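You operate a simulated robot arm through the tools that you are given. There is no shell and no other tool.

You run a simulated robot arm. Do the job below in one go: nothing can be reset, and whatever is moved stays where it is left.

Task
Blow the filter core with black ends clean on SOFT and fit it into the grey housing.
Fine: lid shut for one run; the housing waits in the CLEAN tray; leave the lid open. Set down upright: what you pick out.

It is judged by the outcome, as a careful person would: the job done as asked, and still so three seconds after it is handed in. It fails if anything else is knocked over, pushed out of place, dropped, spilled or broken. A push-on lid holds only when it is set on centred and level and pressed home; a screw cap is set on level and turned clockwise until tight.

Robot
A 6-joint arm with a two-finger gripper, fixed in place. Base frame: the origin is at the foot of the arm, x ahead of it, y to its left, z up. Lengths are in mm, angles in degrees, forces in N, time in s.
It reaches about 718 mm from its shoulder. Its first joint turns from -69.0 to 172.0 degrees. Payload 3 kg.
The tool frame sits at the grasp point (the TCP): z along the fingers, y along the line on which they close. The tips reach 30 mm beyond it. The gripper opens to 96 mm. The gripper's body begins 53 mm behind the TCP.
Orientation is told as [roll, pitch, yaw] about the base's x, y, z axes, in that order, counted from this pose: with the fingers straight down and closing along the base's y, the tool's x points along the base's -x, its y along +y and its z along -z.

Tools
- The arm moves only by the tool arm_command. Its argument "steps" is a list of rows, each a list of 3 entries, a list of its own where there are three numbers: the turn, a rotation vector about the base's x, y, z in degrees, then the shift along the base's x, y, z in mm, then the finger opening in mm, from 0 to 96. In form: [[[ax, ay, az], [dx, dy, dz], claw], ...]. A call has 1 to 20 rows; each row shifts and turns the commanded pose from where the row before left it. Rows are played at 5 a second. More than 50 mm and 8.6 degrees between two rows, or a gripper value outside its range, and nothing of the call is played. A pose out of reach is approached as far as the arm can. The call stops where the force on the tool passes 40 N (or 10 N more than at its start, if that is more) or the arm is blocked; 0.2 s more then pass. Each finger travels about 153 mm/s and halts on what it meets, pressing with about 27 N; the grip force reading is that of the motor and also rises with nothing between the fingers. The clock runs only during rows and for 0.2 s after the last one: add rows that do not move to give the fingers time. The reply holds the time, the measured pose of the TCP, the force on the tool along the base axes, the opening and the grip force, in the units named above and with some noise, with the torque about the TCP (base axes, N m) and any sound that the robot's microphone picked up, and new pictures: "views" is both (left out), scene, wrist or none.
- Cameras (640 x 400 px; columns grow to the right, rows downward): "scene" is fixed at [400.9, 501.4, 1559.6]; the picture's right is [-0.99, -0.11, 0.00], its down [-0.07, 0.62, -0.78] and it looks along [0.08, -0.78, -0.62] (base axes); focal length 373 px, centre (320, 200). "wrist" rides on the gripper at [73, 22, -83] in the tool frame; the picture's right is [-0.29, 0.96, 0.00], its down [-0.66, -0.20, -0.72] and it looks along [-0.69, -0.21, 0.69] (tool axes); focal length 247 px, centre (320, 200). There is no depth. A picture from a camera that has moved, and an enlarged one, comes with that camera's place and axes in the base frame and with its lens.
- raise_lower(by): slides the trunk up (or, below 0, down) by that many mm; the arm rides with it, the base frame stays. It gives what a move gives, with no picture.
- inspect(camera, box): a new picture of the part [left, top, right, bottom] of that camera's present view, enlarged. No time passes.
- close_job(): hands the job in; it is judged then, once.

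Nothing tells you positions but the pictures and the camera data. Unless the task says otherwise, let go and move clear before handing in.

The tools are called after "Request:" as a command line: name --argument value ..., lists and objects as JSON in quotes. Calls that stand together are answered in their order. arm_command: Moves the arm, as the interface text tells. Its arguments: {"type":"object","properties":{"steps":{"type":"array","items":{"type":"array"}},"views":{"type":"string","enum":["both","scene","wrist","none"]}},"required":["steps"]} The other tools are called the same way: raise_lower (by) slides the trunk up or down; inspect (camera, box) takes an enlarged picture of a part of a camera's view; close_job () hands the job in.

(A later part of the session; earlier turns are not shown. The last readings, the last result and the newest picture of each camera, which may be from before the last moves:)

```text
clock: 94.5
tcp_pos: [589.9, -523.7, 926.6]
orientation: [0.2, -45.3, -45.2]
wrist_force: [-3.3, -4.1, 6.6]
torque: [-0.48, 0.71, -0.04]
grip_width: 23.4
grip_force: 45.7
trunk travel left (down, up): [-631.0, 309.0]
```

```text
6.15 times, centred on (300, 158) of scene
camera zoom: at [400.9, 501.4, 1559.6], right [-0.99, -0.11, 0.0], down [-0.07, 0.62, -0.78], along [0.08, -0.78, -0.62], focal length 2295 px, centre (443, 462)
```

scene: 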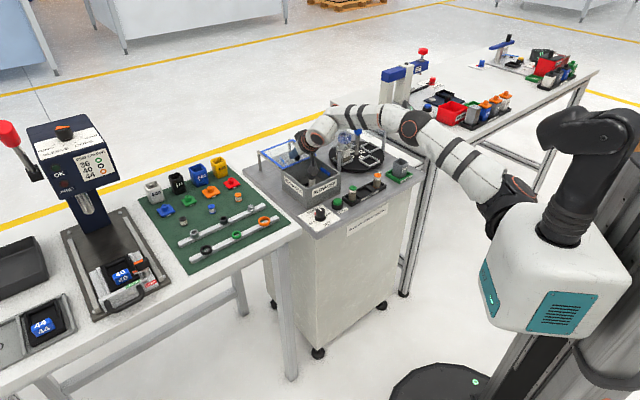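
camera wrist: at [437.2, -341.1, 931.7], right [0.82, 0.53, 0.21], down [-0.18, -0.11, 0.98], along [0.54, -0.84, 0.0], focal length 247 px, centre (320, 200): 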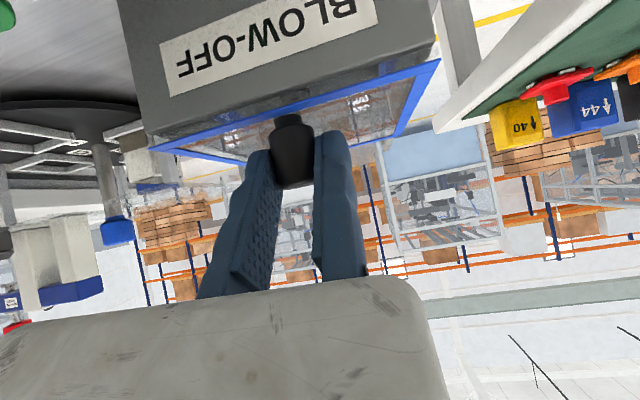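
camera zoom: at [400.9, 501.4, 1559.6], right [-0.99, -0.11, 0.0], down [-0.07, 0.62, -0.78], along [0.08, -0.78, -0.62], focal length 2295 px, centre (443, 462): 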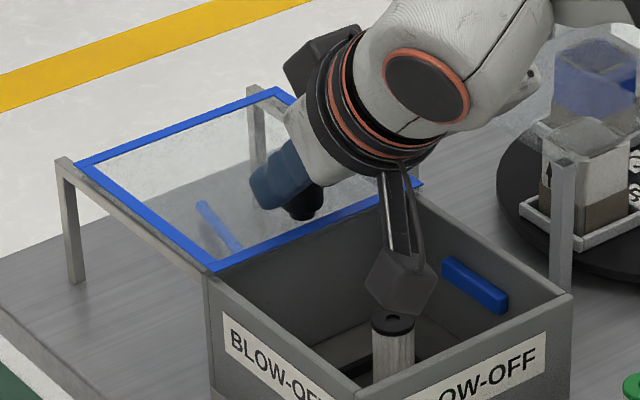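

Request:
arm_command --steps '[[[0, 0, 0], [0, 0, 0], 36], [[0, 0, 0], [0.8, 0.8, 0], 40], [[0, 0, 0], [-10, 10, 14], 40], [[0, 0, 0], [-10, 10, 14], 40], [[0, 0, 0], [-12, 12, 20], 40], [[0, 0, 0], [0, 0, 0], 40]]' --views "both"

Request:
inspect --camera "scene" --box '[252, 125, 348, 190]'

```text
clock: 95.8
tcp_pos: [561.5, -491.4, 972.0]
orientation: [0.1, -45.0, -45.2]
wrist_force: [0.5, 0.7, -0.5]
torque: [0.01, 0.02, 0.01]
grip_width: 40.0
grip_force: 0.1
trunk travel left (down, up): [-631.0, 309.0]
camera wrist: at [497.3, -397.9, 978.5], right [0.82, 0.53, 0.21], down [-0.18, -0.11, 0.98], along [0.54, -0.84, 0.0], focal length 247 px, centre (320, 200)
```

scene: 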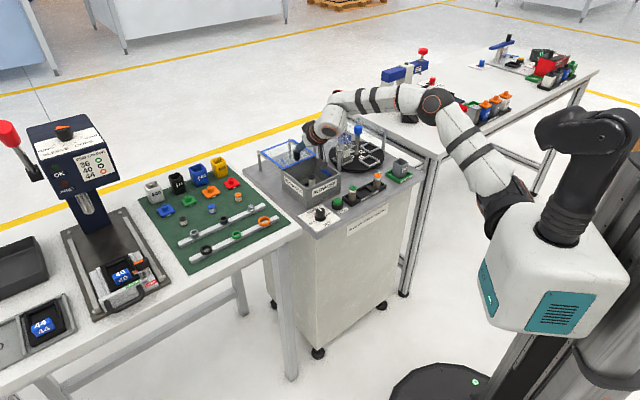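
wrist: 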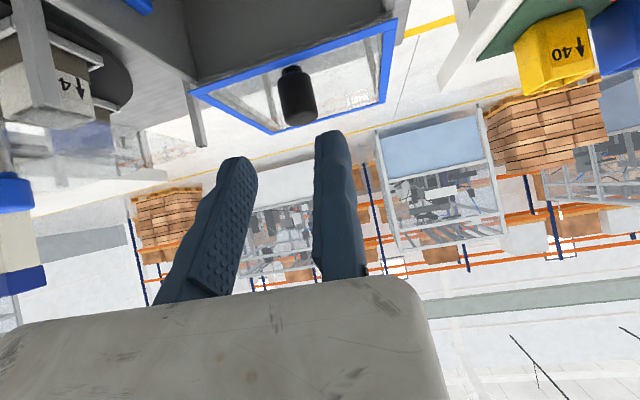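

```text
6.15 times, centred on (300, 158) of scene
camera zoom: at [400.9, 501.4, 1559.6], right [-0.99, -0.11, 0.0], down [-0.07, 0.62, -0.78], along [0.08, -0.78, -0.62], focal length 2295 px, centre (443, 462)
```

zoom: 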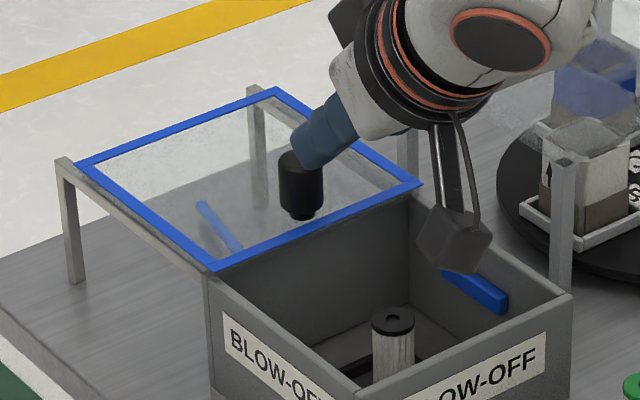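

The lid is open and the clean core stands in the nest. I'll go back to the 20° tilt and hover over the core.

Request:
arm_command --steps '[[[4.42, 4.42, 0], [-5, 2.5, 4], 40], [[4.42, 4.42, 0], [-5, 2.5, 0], 40], [[4.42, 4.42, 0], [-5, 2.5, -4], 40], [[4.42, 4.42, 0], [-5, 2.5, -4], 40], [[0, 0, 0], [0, 0, 0], 40]]' --views "both"

Request:
inspect --camera "wrist" --box '[180, 0, 420, 160]'

```text
clock: 97.0
tcp_pos: [540.8, -482.4, 970.8]
orientation: [0.0, -20.1, -45.0]
wrist_force: [-0.2, 1.2, 0.6]
torque: [0.01, -0.05, 0.02]
grip_width: 40.1
grip_force: 0.0
trunk travel left (down, up): [-631.0, 309.0]
camera wrist: at [486.0, -397.3, 1022.2], right [0.87, 0.48, 0.1], down [0.12, -0.41, 0.91], along [0.48, -0.78, -0.41], focal length 247 px, centre (320, 200)
```

scene: 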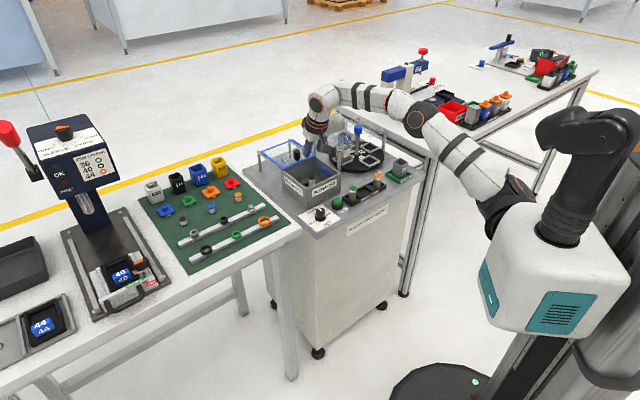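
wrist: 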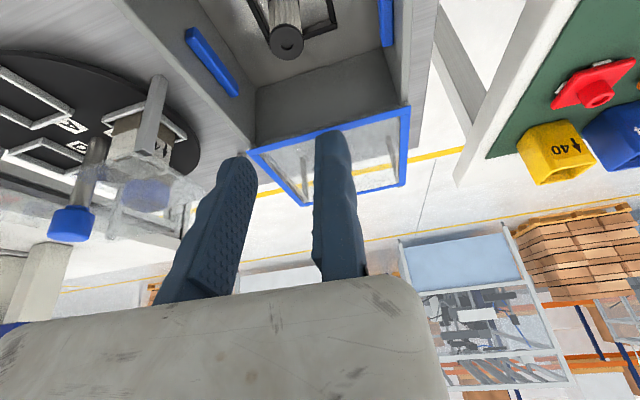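

```text
2.50 times, centred on (300, 80) of wrist
camera zoom: at [486.0, -397.3, 1022.2], right [0.87, 0.48, 0.1], down [0.12, -0.41, 0.91], along [0.48, -0.78, -0.41], focal length 617 px, centre (370, 500)
```

zoom: 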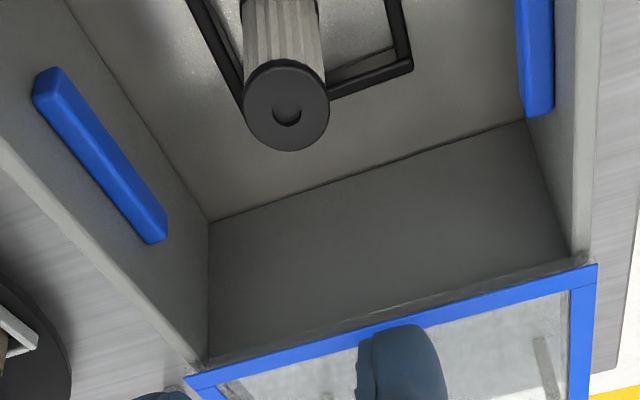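

Request:
arm_command --steps '[[[0, 0, 0], [1.5, -1.5, -20], 40], [[0, 0, 0], [0, 0, -20], 40], [[0, 0, 0], [0, 0, -15], 40], [[0, 0, 0], [0, 0, 0], 40]]' --views "both"

Request:
inspect --camera "wrist" --box '[180, 40, 420, 200]'

```text
clock: 98.0
tcp_pos: [540.8, -483.8, 915.5]
orientation: [0.1, -20.3, -45.1]
wrist_force: [0.5, 0.1, -0.2]
torque: [0.02, 0.01, -0.02]
grip_width: 40.0
grip_force: 0.1
trunk travel left (down, up): [-631.0, 309.0]
camera wrist: at [487.2, -400.2, 967.2], right [0.87, 0.48, 0.1], down [0.12, -0.41, 0.91], along [0.48, -0.78, -0.41], focal length 247 px, centre (320, 200)
```

scene: 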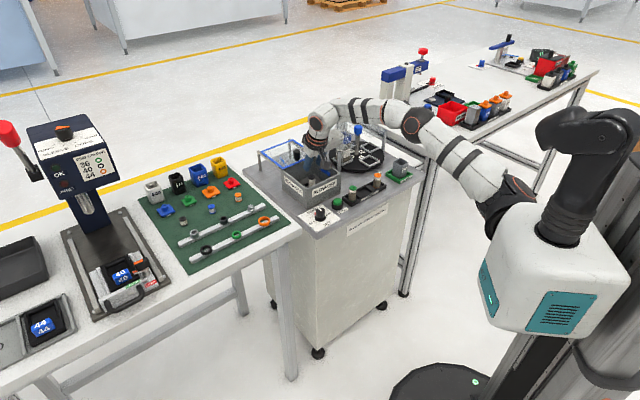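
wrist: 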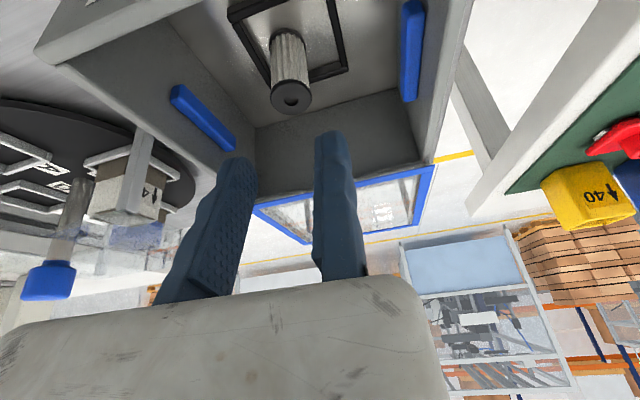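

```text
2.50 times, centred on (300, 120) of wrist
camera zoom: at [487.2, -400.2, 967.2], right [0.87, 0.48, 0.1], down [0.12, -0.41, 0.91], along [0.48, -0.78, -0.41], focal length 617 px, centre (370, 400)
```

zoom: 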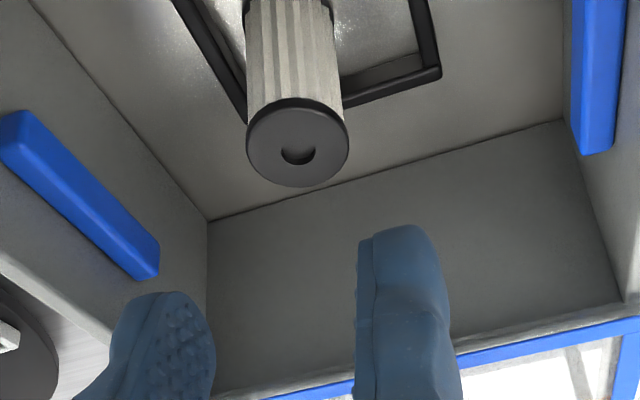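

Request:
arm_command --steps '[[[0, 0, 0], [1.1, 1.1, -12], 40], [[0, 0, 0], [0, 0, -14], 40], [[0, 0, 0], [0, 0, 0], 40]]' --views "both"

Request:
inspect --camera "wrist" --box '[180, 60, 420, 220]'

Request:
inspect --camera "scene" --box '[270, 130, 350, 200]'

```text
clock: 98.8
tcp_pos: [540.5, -482.8, 887.1]
orientation: [0.1, -20.2, -45.1]
wrist_force: [0.8, 0.5, -0.3]
torque: [0.01, -0.03, 0.01]
grip_width: 39.7
grip_force: 0.2
trunk travel left (down, up): [-631.0, 309.0]
camera wrist: at [486.8, -398.0, 939.8], right [0.87, 0.48, 0.1], down [0.12, -0.41, 0.91], along [0.48, -0.78, -0.41], focal length 247 px, centre (320, 200)
```

scene: 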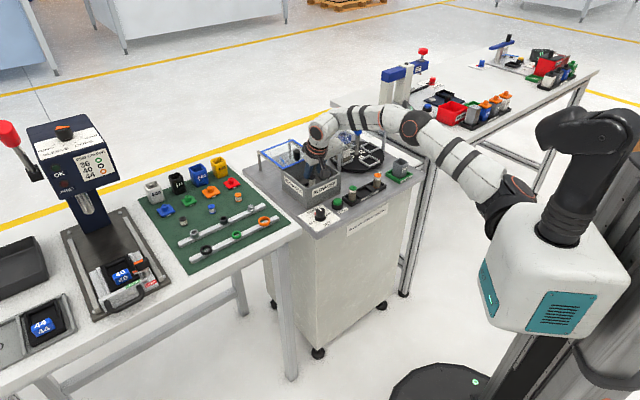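
wrist: 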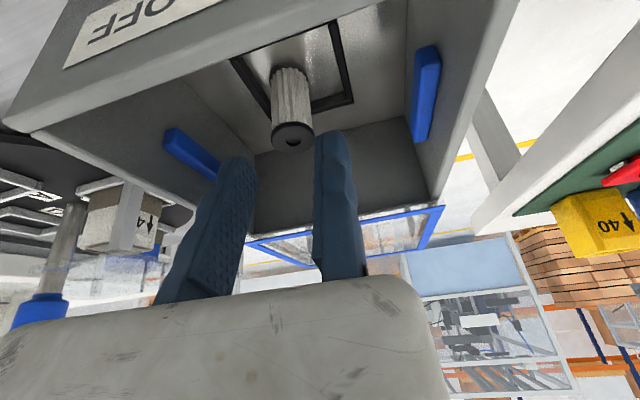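

```text
2.50 times, centred on (300, 140) of wrist
camera zoom: at [486.8, -398.0, 939.8], right [0.87, 0.48, 0.1], down [0.12, -0.41, 0.91], along [0.48, -0.78, -0.41], focal length 617 px, centre (370, 350)
```

zoom: 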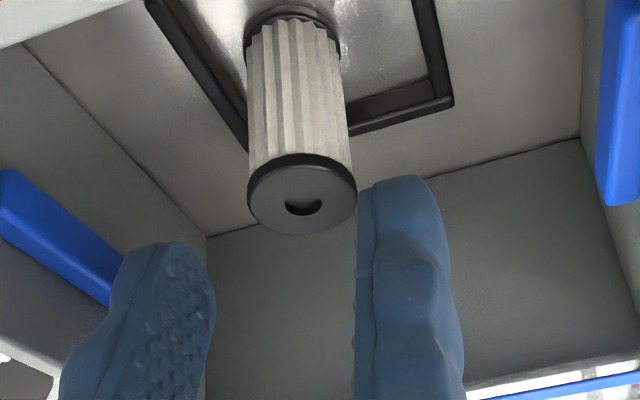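

```text
5.71 times, centred on (310, 165) of scene
camera zoom: at [400.9, 501.4, 1559.6], right [-0.99, -0.11, 0.0], down [-0.07, 0.62, -0.78], along [0.08, -0.78, -0.62], focal length 2131 px, centre (377, 400)
```

zoom: 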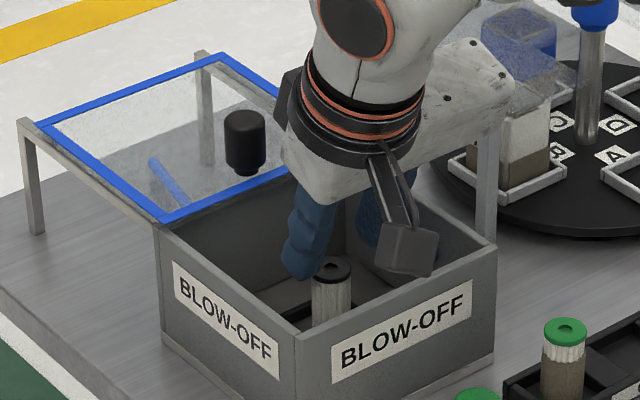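

Request:
arm_command --steps '[[[0, 0, 0], [0, 0, -8], 40], [[0, 0, 0], [0, 0, -8], 36], [[0, 0, 0], [0, 0, 0], 32], [[0, 0, 0], [0, 0, 0], 28]]' --views "wrist"

Request:
inspect --camera "wrist" --box '[200, 80, 400, 220]'

```text
clock: 99.8
tcp_pos: [541.4, -481.8, 871.8]
orientation: [0.1, -20.2, -45.2]
wrist_force: [0.3, 0.2, -0.2]
torque: [-0.02, -0.01, -0.03]
grip_width: 28.2
grip_force: 0.0
trunk travel left (down, up): [-631.0, 309.0]
camera wrist: at [488.1, -397.7, 923.9], right [0.87, 0.48, 0.1], down [0.12, -0.41, 0.91], along [0.48, -0.78, -0.41], focal length 247 px, centre (320, 200)
```

wrist: 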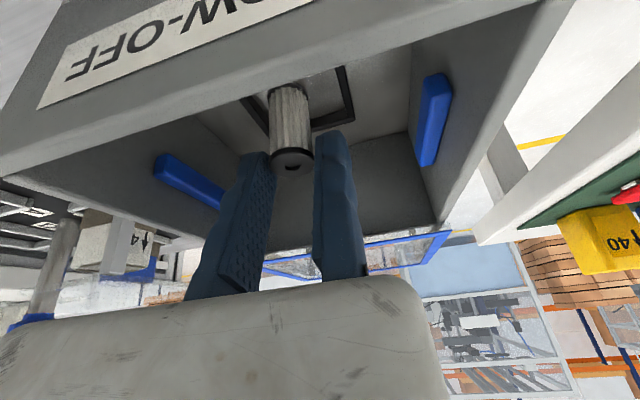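

```text
2.86 times, centred on (300, 150) of wrist
camera zoom: at [488.1, -397.7, 923.9], right [0.87, 0.48, 0.1], down [0.12, -0.41, 0.91], along [0.48, -0.78, -0.41], focal length 706 px, centre (377, 343)
```

zoom: 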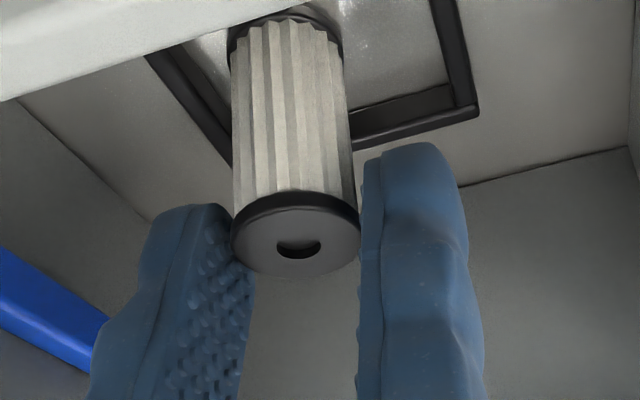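

Request:
arm_command --steps '[[[0, 0, 0], [-0.6, -0.6, 0], 27], [[0, 0, 0], [0, 0, 0], 25], [[0, 0, 0], [0, 0, 0], 23], [[0, 0, 0], [0, 0, 0], 21], [[0, 0, 0], [0, 0, 0], 16], [[0, 0, 0], [0, 0, 0], 10], [[0, 0, 0], [0, 0, 0], 10]]' --views "wrist"

Request:
inspect --camera "wrist" --box '[200, 80, 400, 220]'

```text
clock: 101.5
tcp_pos: [541.6, -481.9, 872.3]
orientation: [0.1, -20.1, -45.1]
wrist_force: [1.2, 0.0, 0.0]
torque: [-0.01, 0.06, 0.03]
grip_width: 20.6
grip_force: 26.7
trunk travel left (down, up): [-631.0, 309.0]
camera wrist: at [487.4, -398.3, 924.9], right [0.87, 0.48, 0.1], down [0.12, -0.41, 0.91], along [0.48, -0.78, -0.41], focal length 247 px, centre (320, 200)
```

wrist: 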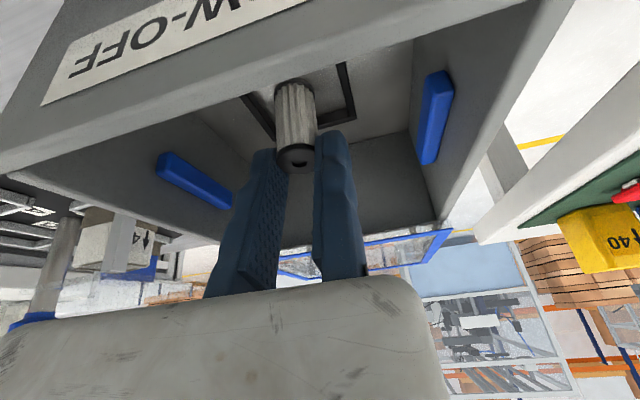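

```text
2.86 times, centred on (300, 150) of wrist
camera zoom: at [487.4, -398.3, 924.9], right [0.87, 0.48, 0.1], down [0.12, -0.41, 0.91], along [0.48, -0.78, -0.41], focal length 706 px, centre (377, 343)
```

zoom: 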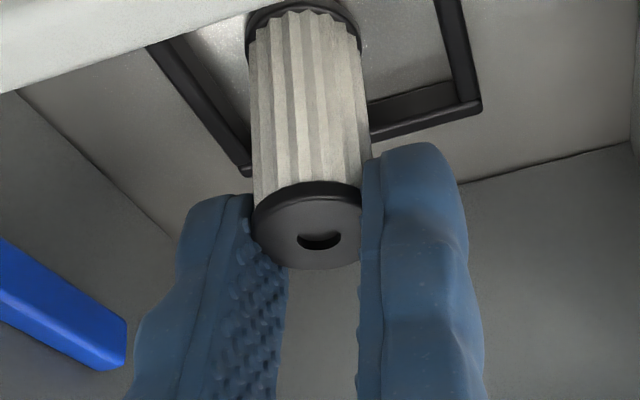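

Request:
raise_lower --by 105

Request:
inspect --camera "scene" --box '[260, 110, 356, 200]'

Request:
inspect --camera "wrist" --box '[200, 60, 400, 220]'

```text
clock: 102.8
tcp_pos: [541.6, -482.9, 977.4]
orientation: [0.1, -20.2, -45.1]
wrist_force: [-0.9, 0.3, 0.7]
torque: [0.0, 0.03, -0.02]
grip_width: 20.5
grip_force: 26.9
trunk travel left (down, up): [-736.0, 204.0]
```

```text
4.44 times, centred on (308, 155) of scene
camera zoom: at [400.9, 501.4, 1559.6], right [-0.99, -0.11, 0.0], down [-0.07, 0.62, -0.78], along [0.08, -0.78, -0.62], focal length 1658 px, centre (373, 400)
```

zoom: 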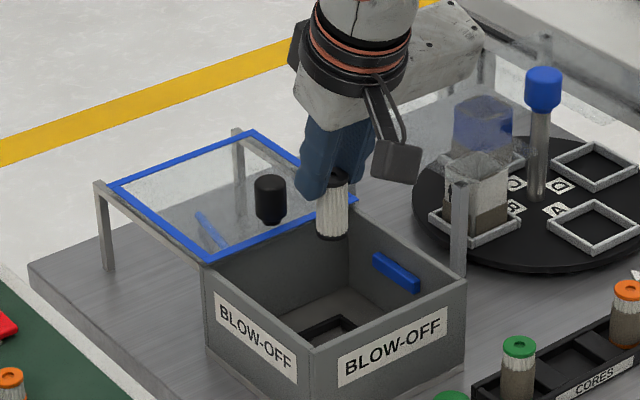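

```text
2.50 times, centred on (300, 140) of wrist
camera zoom: at [487.6, -398.4, 1029.7], right [0.87, 0.48, 0.1], down [0.12, -0.41, 0.91], along [0.48, -0.78, -0.41], focal length 617 px, centre (370, 350)
```

zoom: 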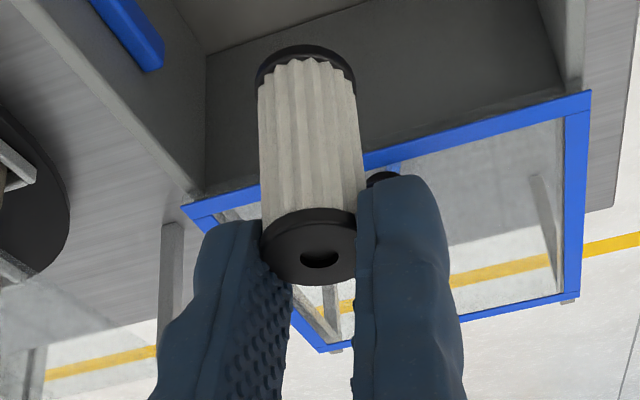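

The clean core is out of the box and upright. I'll move back over the front of the cart and raise the trunk for the housing.

Request:
arm_command --steps '[[[0, 0, 0], [-6, 4, 15], 10], [[0, 0, 0], [-31, 20, 5], 10], [[0, 0, 0], [-31, 20, 0], 10], [[0, 0, 0], [-32, 19, 0], 10], [[0, 0, 0], [0, 0, 0], 10]]' --views "none"

Request:
raise_lower --by 139

```text
clock: 104.0
tcp_pos: [444.2, -419.8, 995.4]
orientation: [0.1, -20.2, -45.1]
wrist_force: [-0.9, -0.1, 0.6]
torque: [-0.01, 0.0, -0.02]
grip_width: 21.1
grip_force: 27.0
trunk travel left (down, up): [-736.0, 204.0]
```

```text
clock: 105.7
tcp_pos: [443.9, -421.6, 1133.5]
orientation: [0.1, -20.2, -45.2]
wrist_force: [0.9, -0.3, 0.0]
torque: [-0.03, 0.04, -0.03]
grip_width: 22.2
grip_force: 27.3
trunk travel left (down, up): [-875.0, 65.0]
```

Request:
inspect --camera "wrist" --box '[200, 60, 400, 220]'

Request:
inspect --camera "scene" --box '[290, 60, 410, 180]'

```text
2.50 times, centred on (300, 140) of wrist
camera zoom: at [389.6, -336.8, 1186.0], right [0.87, 0.48, 0.1], down [0.12, -0.41, 0.91], along [0.48, -0.78, -0.41], focal length 617 px, centre (370, 350)
```

zoom: 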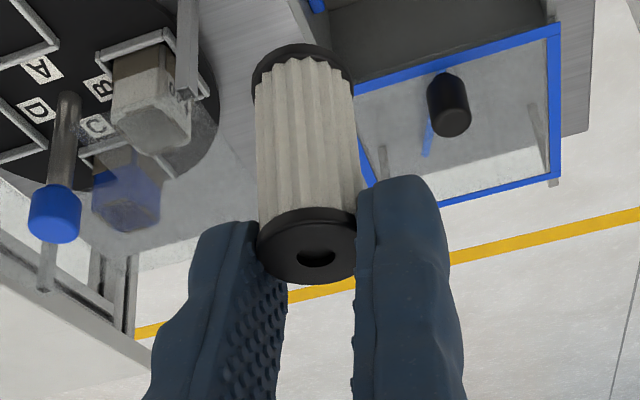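

```text
3.33 times, centred on (350, 120) of scene
camera zoom: at [400.9, 501.4, 1559.6], right [-0.99, -0.11, 0.0], down [-0.07, 0.62, -0.78], along [0.08, -0.78, -0.62], focal length 1243 px, centre (220, 467)
```

zoom: 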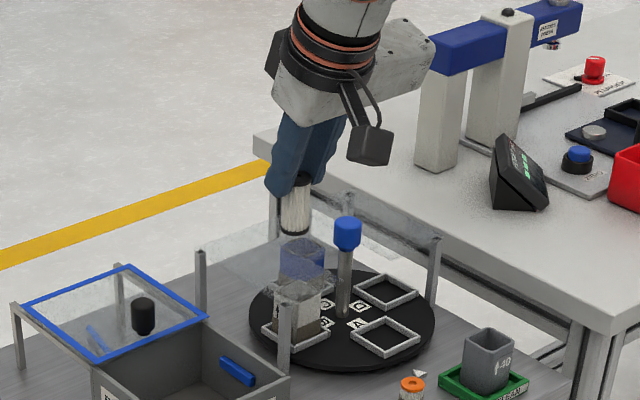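

Request:
arm_command --steps '[[[0, 0, 0], [0, 0, 0], 10], [[0, 0, 0], [0, 0, 0], 6], [[0, 0, 0], [0, 0, 0], 6], [[0, 0, 0], [0, 0, 0], 6], [[0, 0, 0], [0, 0, 0], 6]]' --views "none"

Request:
inspect --camera "wrist" --box '[200, 60, 400, 220]'

```text
clock: 106.9
tcp_pos: [444.2, -421.6, 1133.7]
orientation: [0.0, -20.2, -45.1]
wrist_force: [0.0, -0.6, -0.4]
torque: [0.0, 0.0, -0.02]
grip_width: 21.5
grip_force: 27.2
trunk travel left (down, up): [-875.0, 65.0]
```

```text
2.50 times, centred on (300, 140) of wrist
camera zoom: at [389.5, -336.8, 1186.1], right [0.87, 0.48, 0.1], down [0.12, -0.41, 0.91], along [0.48, -0.78, -0.41], focal length 617 px, centre (370, 350)
```

zoom: 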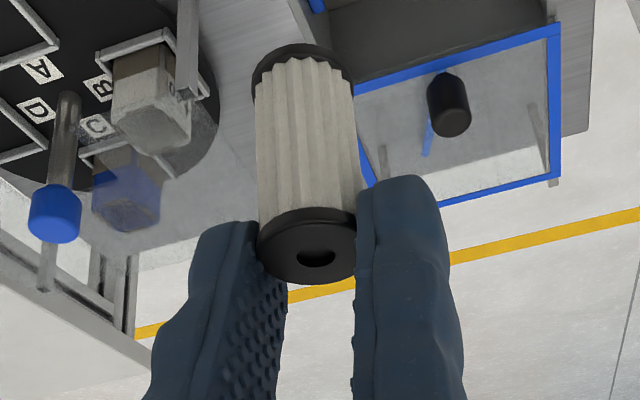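

The grip is stable. Next is the grey housing at about (241,-604). I'll raise the trunk to its top, go down here first to keep the arm extended, then move across over the cart.

Request:
raise_lower --by 64

Request:
arm_command --steps '[[[0, 0, 0], [0, 0, -40], 6], [[0, 0, 0], [0, 0, -45], 6], [[0, 0, 0], [0, 0, -45], 6], [[0, 0, 0], [0, 0, -45], 6], [[0, 0, 0], [0, 0, -45], 6], [[0, 0, 0], [0, 0, -10], 6], [[0, 0, 0], [0, 0, 0], 6]]' --views "scene"

```text
clock: 107.9
tcp_pos: [443.0, -421.8, 1198.6]
orientation: [0.1, -20.2, -45.1]
wrist_force: [0.4, -0.8, 0.2]
torque: [0.04, -0.01, -0.01]
grip_width: 22.0
grip_force: 26.8
trunk travel left (down, up): [-939.0, 1.0]
```

```text
clock: 109.5
tcp_pos: [423.4, -420.5, 1000.7]
orientation: [0.1, -20.1, -45.1]
wrist_force: [-0.4, 0.4, -0.6]
torque: [0.01, 0.01, -0.04]
grip_width: 22.0
grip_force: 26.7
out of reach, approached as far as the arm can: row 5, 6
trunk travel left (down, up): [-939.0, 1.0]
```

scene: 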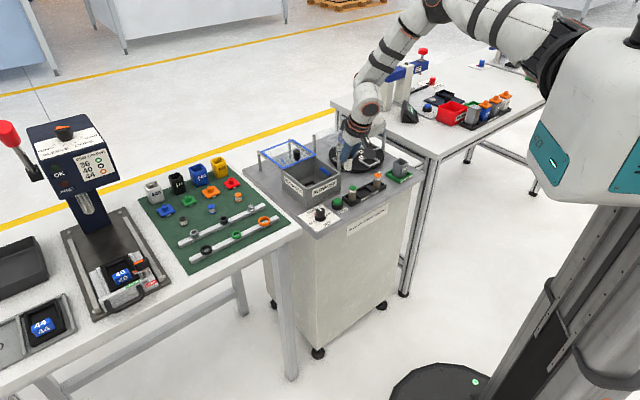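

Request:
raise_lower --by -64

Request:
arm_command --steps '[[[0, 0, 0], [-18, -20, 6], 6], [[0, 0, 0], [-18, -20, 6], 6], [[0, 0, 0], [-18, -20, 0], 6], [[0, 0, 0], [0, 0, 0], 6]]' --views "both"

```text
clock: 110.5
tcp_pos: [422.2, -419.3, 936.5]
orientation: [0.1, -20.2, -45.1]
wrist_force: [-0.6, 0.1, -0.2]
torque: [-0.03, 0.01, 0.0]
grip_width: 21.9
grip_force: 26.8
trunk travel left (down, up): [-875.0, 65.0]
```

```text
clock: 111.5
tcp_pos: [367.5, -477.4, 951.7]
orientation: [0.1, -20.2, -44.9]
wrist_force: [-0.8, 0.5, 0.7]
torque: [-0.03, -0.01, -0.01]
grip_width: 21.9
grip_force: 26.7
trunk travel left (down, up): [-875.0, 65.0]
camera wrist: at [313.4, -393.4, 1003.3], right [0.87, 0.48, 0.1], down [0.12, -0.41, 0.91], along [0.48, -0.78, -0.41], focal length 247 px, centre (320, 200)
```

scene: 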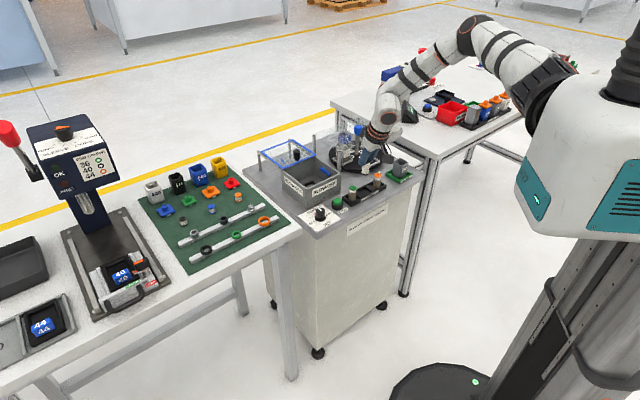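
wrist: 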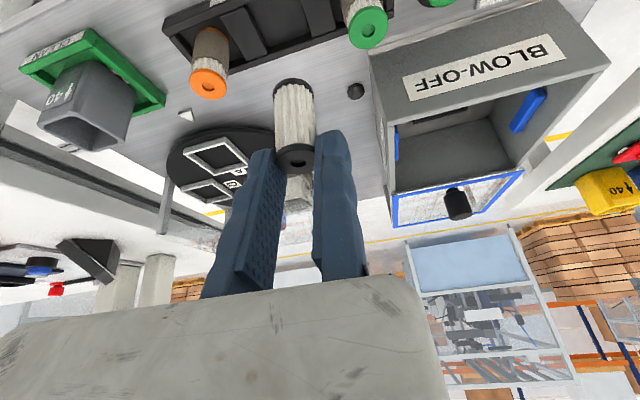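

Request:
arm_command --steps '[[[0, 0, -5.5], [-22, -24, 2], 6], [[0, 0, -5.5], [-22, -24, 2], 6], [[0, 0, 0], [0, 0, 0], 6]]' --views "scene"

```text
clock: 112.3
tcp_pos: [338.2, -514.0, 944.2]
orientation: [0.1, -20.2, -54.3]
wrist_force: [0.8, 0.2, 0.2]
torque: [0.01, 0.02, 0.02]
grip_width: 21.7
grip_force: 28.0
out of reach, approached as far as the arm can: row 2
trunk travel left (down, up): [-875.0, 65.0]
```

scene: 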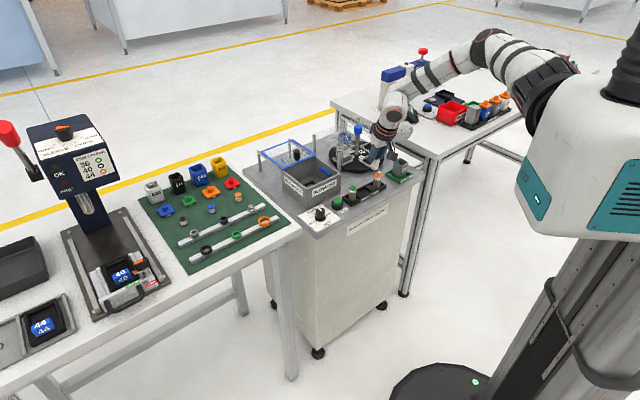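

Request:
arm_command --steps '[[[0, 0, -6], [14, 18, 3], 6], [[0, 0, -7], [14, 18, 3], 6], [[0, 0, -7], [0, 0, 0], 6], [[0, 0, -7], [0, 0, 0], 6], [[0, 0, -7], [0, 0, 0], 6], [[0, 0, -7], [0, 0, 0], 6], [[0, 0, 0], [0, 0, 0], 6]]' --views "both"

```text
clock: 113.9
tcp_pos: [365.7, -479.3, 951.5]
orientation: [0.1, -20.2, -97.2]
wrist_force: [0.2, -0.3, -0.1]
torque: [0.03, -0.01, -0.01]
grip_width: 21.9
grip_force: 27.1
trunk travel left (down, up): [-875.0, 65.0]
camera wrist: at [399.7, -386.1, 1003.3], right [0.91, -0.39, 0.1], down [-0.25, -0.34, 0.91], along [-0.32, -0.85, -0.41], focal length 247 px, centre (320, 200)
```

scene: 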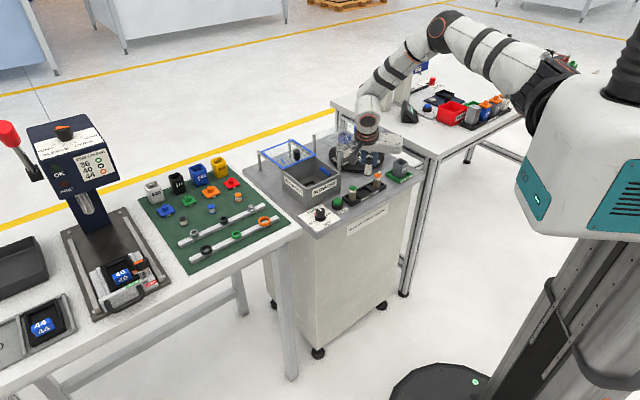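
wrist: 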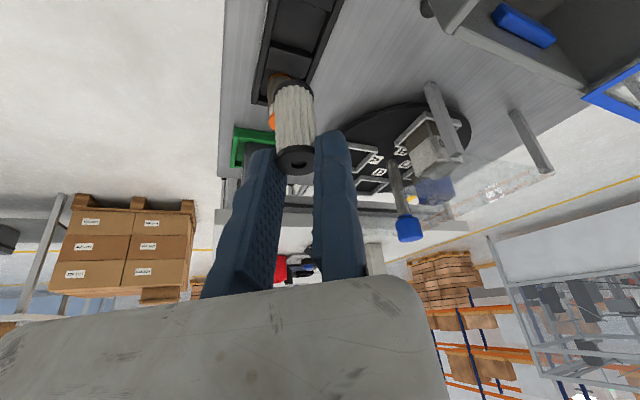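

Request:
raise_lower --by 64

Request:
arm_command --steps '[[[0, 0, 0], [-20, -22, -20], 6], [[0, 0, 0], [-20, -22, -20], 6], [[0, 0, 0], [-20, -22, -15], 6], [[0, 0, 0], [0, 0, 0], 6]]' --views "both"

```text
clock: 115.0
tcp_pos: [366.2, -478.9, 1015.2]
orientation: [0.2, -20.2, -97.1]
wrist_force: [0.4, 0.0, -0.6]
torque: [0.02, 0.03, -0.03]
grip_width: 22.0
grip_force: 27.2
trunk travel left (down, up): [-939.0, 1.0]
```

```text
clock: 116.0
tcp_pos: [297.9, -542.1, 980.6]
orientation: [0.1, -20.2, -97.1]
wrist_force: [-0.4, -0.2, 0.4]
torque: [0.02, -0.02, 0.0]
grip_width: 21.8
grip_force: 27.2
out of reach, approached as far as the arm can: row 1, 2, 3
trunk travel left (down, up): [-939.0, 1.0]
camera wrist: at [331.3, -446.6, 1032.1], right [0.91, -0.39, 0.1], down [-0.25, -0.34, 0.91], along [-0.32, -0.85, -0.41], focal length 247 px, centre (320, 200)
```

scene: 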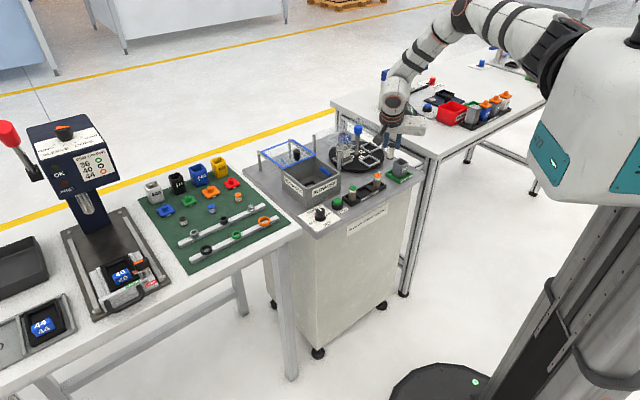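
wrist: 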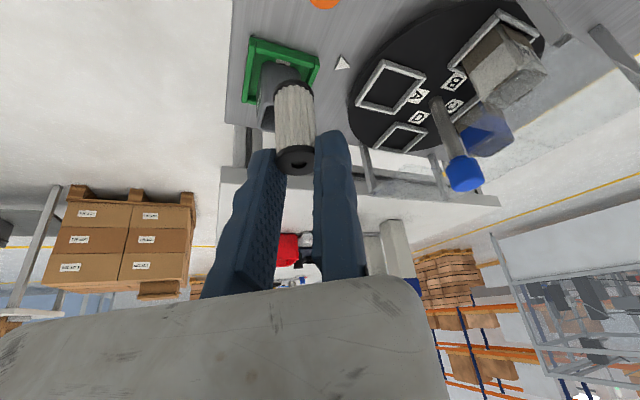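

Request:
arm_command --steps '[[[0, 0, 0], [-12, -18, 5], 6], [[0, 0, 0], [-12, -18, 5], 6], [[0, 0, 0], [0, 0, 0], 6]]' --views "scene"

```text
clock: 116.8
tcp_pos: [272.5, -575.2, 988.8]
orientation: [0.1, -20.3, -97.1]
wrist_force: [0.4, 1.2, -0.1]
torque: [0.0, -0.01, 0.02]
grip_width: 22.0
grip_force: 27.1
trunk travel left (down, up): [-939.0, 1.0]
```

scene: 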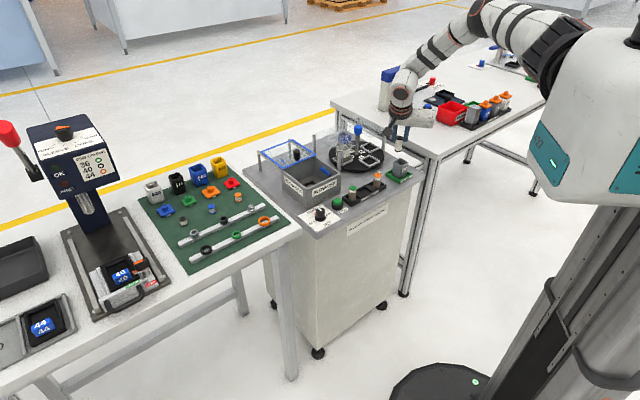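

That works. I'll continue towards the housing at this height and do the final descent with the trunk.

Request:
arm_command --steps '[[[0, 0, 0], [-11, -16, 3], 6], [[0, 0, 0], [-11, -14, 3], 6], [[0, 0, 0], [0, 0, 0], 6]]' --views "both"

Request:
inspect --camera "wrist" --box '[200, 20, 400, 200]'

Request:
inspect --camera "scene" --box '[350, 80, 450, 190]'

```text
clock: 117.6
tcp_pos: [250.2, -605.2, 992.8]
orientation: [0.1, -20.2, -96.9]
wrist_force: [-1.0, -0.1, 0.4]
torque: [0.0, 0.02, 0.01]
grip_width: 21.9
grip_force: 26.9
out of reach, approached as far as the arm can: row 2
trunk travel left (down, up): [-939.0, 1.0]
camera wrist: at [284.3, -512.1, 1045.5], right [0.92, -0.39, 0.1], down [-0.25, -0.34, 0.91], along [-0.32, -0.85, -0.41], focal length 247 px, centre (320, 200)
```

scene: 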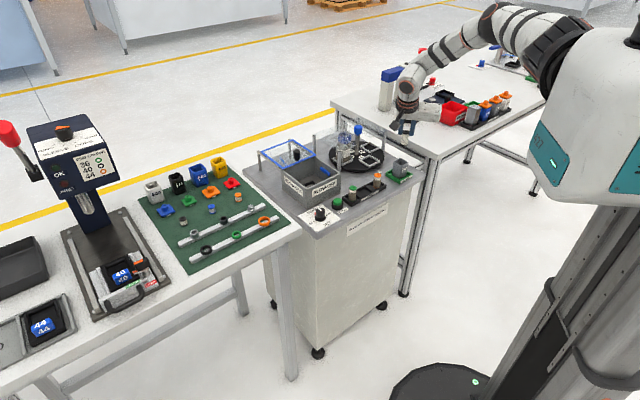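
wrist: 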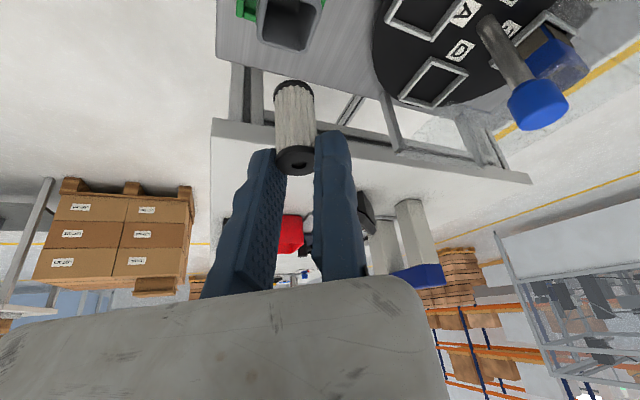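

```text
2.22 times, centred on (300, 110) of wrist
camera zoom: at [284.3, -512.1, 1045.5], right [0.92, -0.39, 0.1], down [-0.25, -0.34, 0.91], along [-0.32, -0.85, -0.41], focal length 549 px, centre (364, 400)
```

zoom: 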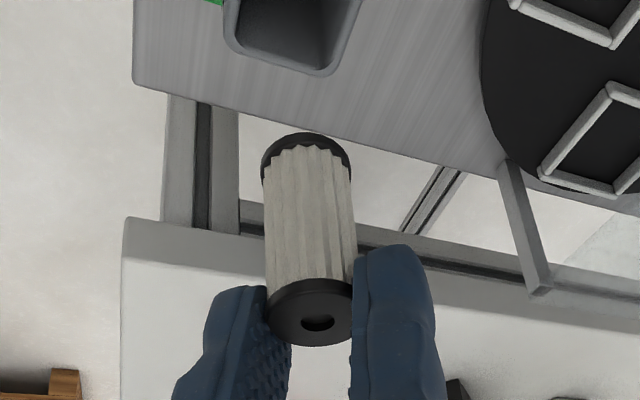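

```text
3.64 times, centred on (400, 135) of scene
camera zoom: at [400.9, 501.4, 1559.6], right [-0.99, -0.11, 0.0], down [-0.07, 0.62, -0.78], along [0.08, -0.78, -0.62], focal length 1356 px, centre (29, 436)
```

zoom: 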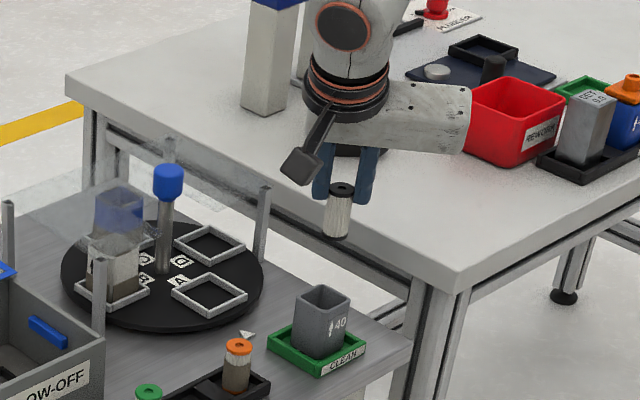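

Request:
inspect --camera "wrist" --box '[220, 0, 340, 60]'

Request:
inspect --camera "scene" --box '[376, 120, 424, 190]'

```text
5.33 times, centred on (280, 30) of wrist
camera zoom: at [284.3, -512.1, 1045.5], right [0.92, -0.39, 0.1], down [-0.25, -0.34, 0.91], along [-0.32, -0.85, -0.41], focal length 1317 px, centre (533, 1107)
```

zoom: 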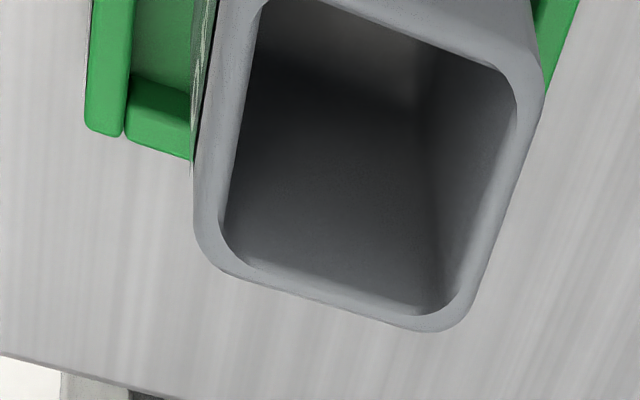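

```text
5.71 times, centred on (400, 155) of scene
camera zoom: at [400.9, 501.4, 1559.6], right [-0.99, -0.11, 0.0], down [-0.07, 0.62, -0.78], along [0.08, -0.78, -0.62], focal length 2131 px, centre (-137, 457)
```

zoom: 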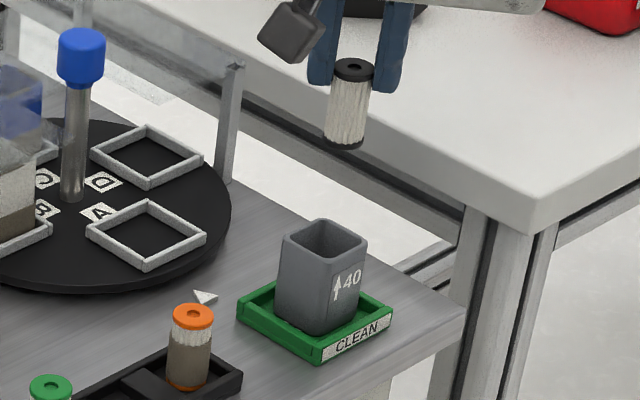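

Request:
arm_command --steps '[[[0, 0, 0], [0, -3, -10], 6], [[0, 0, 0], [-1, -3, -10], 6], [[0, 0, 0], [0, 0, 0], 6]]' --views "none"

```text
clock: 118.4
tcp_pos: [244.8, -605.7, 978.1]
orientation: [0.1, -20.2, -97.2]
wrist_force: [-0.4, -0.5, -0.3]
torque: [0.04, 0.0, -0.01]
grip_width: 21.9
grip_force: 26.6
out of reach, approached as far as the arm can: row 2
trunk travel left (down, up): [-939.0, 1.0]
```

Request:
arm_command --steps '[[[0, 0, 0], [0, 0, -8], 6], [[0, 0, 0], [0, 0, -8], 6], [[0, 0, 0], [0, 0, 0], 6]]' --views "scene"

Request:
inspect --camera "scene" --box '[360, 0, 640, 200]'

```text
clock: 119.2
tcp_pos: [241.5, -601.3, 972.8]
orientation: [0.2, -20.2, -97.1]
wrist_force: [0.6, 0.7, 0.0]
torque: [-0.01, -0.01, 0.03]
grip_width: 21.9
grip_force: 27.1
out of reach, approached as far as the arm can: row 1, 2
trunk travel left (down, up): [-939.0, 1.0]
```

scene: 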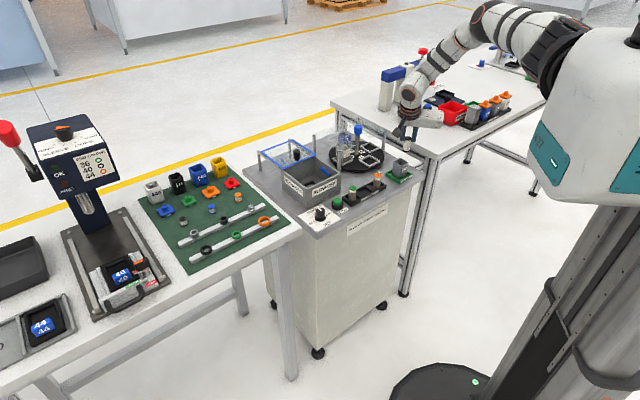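

```text
2.00 times, centred on (500, 100) of scene
camera zoom: at [400.9, 501.4, 1559.6], right [-0.99, -0.11, 0.0], down [-0.07, 0.62, -0.78], along [0.08, -0.78, -0.62], focal length 746 px, centre (-40, 400)
```

zoom: 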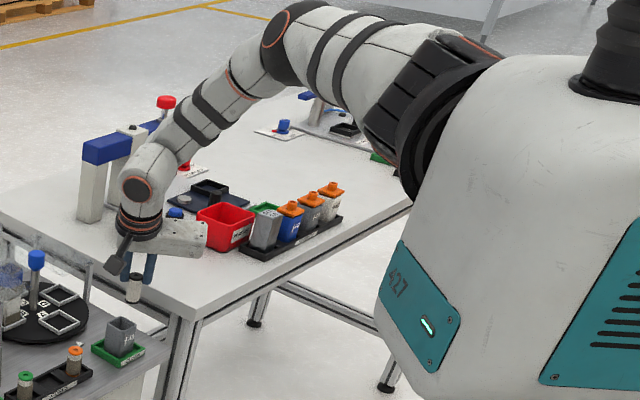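

Request:
arm_command --steps '[[[0, 0, -6], [4, 0, 12], 6], [[0, 0, -6], [2, -4, 4], 6], [[0, 0, -6], [0, -5, 0], 6], [[0, 0, 0], [0, -5, 0], 6], [[0, 0, 0], [0, 0, 0], 6]]' --views "both"

```text
clock: 120.4
tcp_pos: [243.4, -611.1, 995.5]
orientation: [0.1, -20.2, -115.1]
wrist_force: [0.1, -0.2, -0.1]
torque: [0.02, 0.0, -0.01]
grip_width: 22.1
grip_force: 27.2
out of reach, approached as far as the arm can: row 3
trunk travel left (down, up): [-939.0, 1.0]
camera wrist: at [303.4, -533.7, 1047.6], right [0.75, -0.65, 0.1], down [-0.34, -0.25, 0.91], along [-0.57, -0.71, -0.41], focal length 247 px, centre (320, 200)
```

scene: 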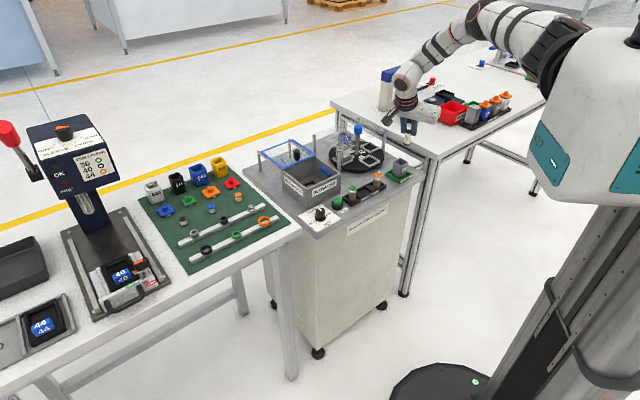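
wrist: 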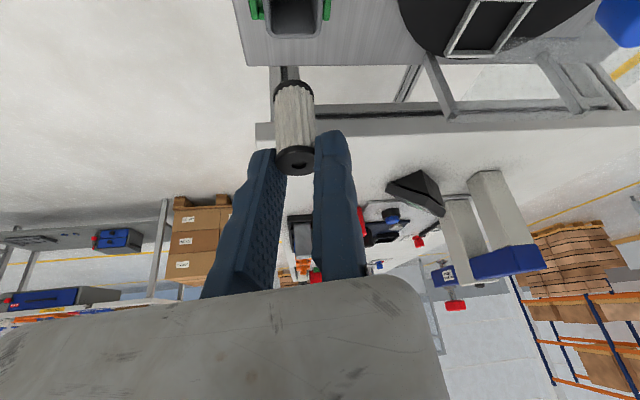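

Request:
arm_command --steps '[[[0, 0, 0], [3, -4, 0], 6], [[0, 0, 0], [0, -3, 0], 6], [[0, 0, 0], [0, 0, 0], 6]]' --views "both"

Request:
inspect --camera "wrist" --box '[230, 0, 350, 60]'

Request:
inspect --camera "scene" --box '[376, 120, 424, 190]'

```text
clock: 121.2
tcp_pos: [242.2, -616.4, 999.2]
orientation: [0.2, -20.3, -115.1]
wrist_force: [-0.5, 0.0, 0.2]
torque: [0.01, -0.02, 0.03]
grip_width: 22.2
grip_force: 27.1
out of reach, approached as far as the arm can: row 1
trunk travel left (down, up): [-939.0, 1.0]
camera wrist: at [303.8, -538.0, 1051.1], right [0.75, -0.65, 0.1], down [-0.34, -0.25, 0.91], along [-0.57, -0.71, -0.41], focal length 247 px, centre (320, 200)
```

scene: 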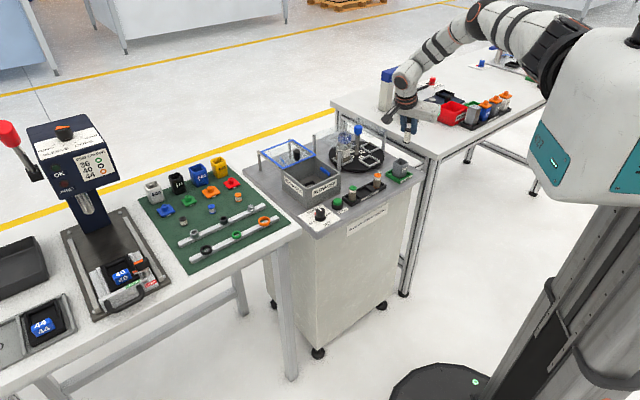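
wrist: 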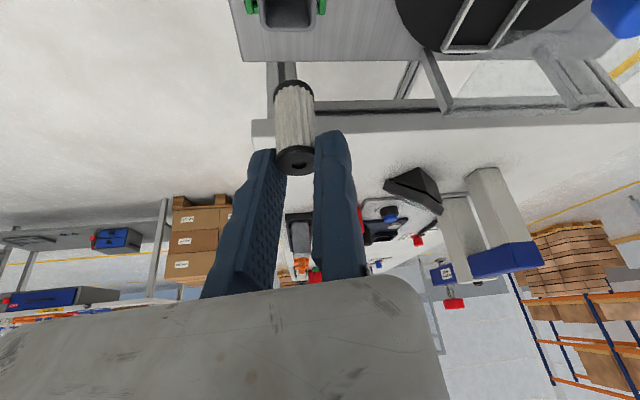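

```text
5.33 times, centred on (290, 30) of wrist
camera zoom: at [303.8, -538.0, 1051.1], right [0.75, -0.65, 0.1], down [-0.34, -0.25, 0.91], along [-0.57, -0.71, -0.41], focal length 1317 px, centre (480, 1107)
```

zoom: 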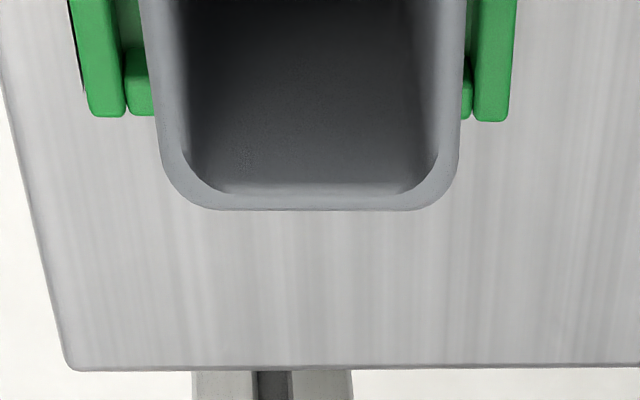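

```text
5.71 times, centred on (400, 155) of scene
camera zoom: at [400.9, 501.4, 1559.6], right [-0.99, -0.11, 0.0], down [-0.07, 0.62, -0.78], along [0.08, -0.78, -0.62], focal length 2131 px, centre (-137, 457)
```

zoom: 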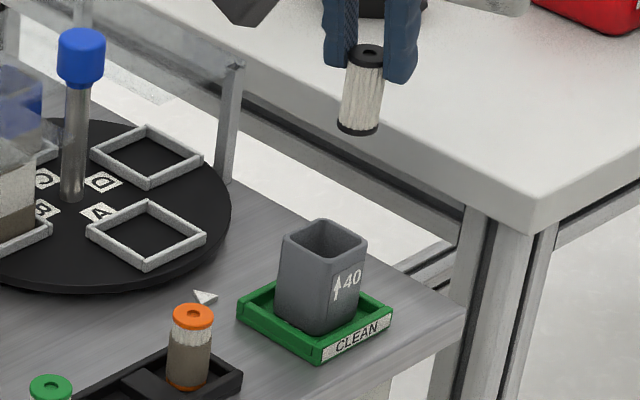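

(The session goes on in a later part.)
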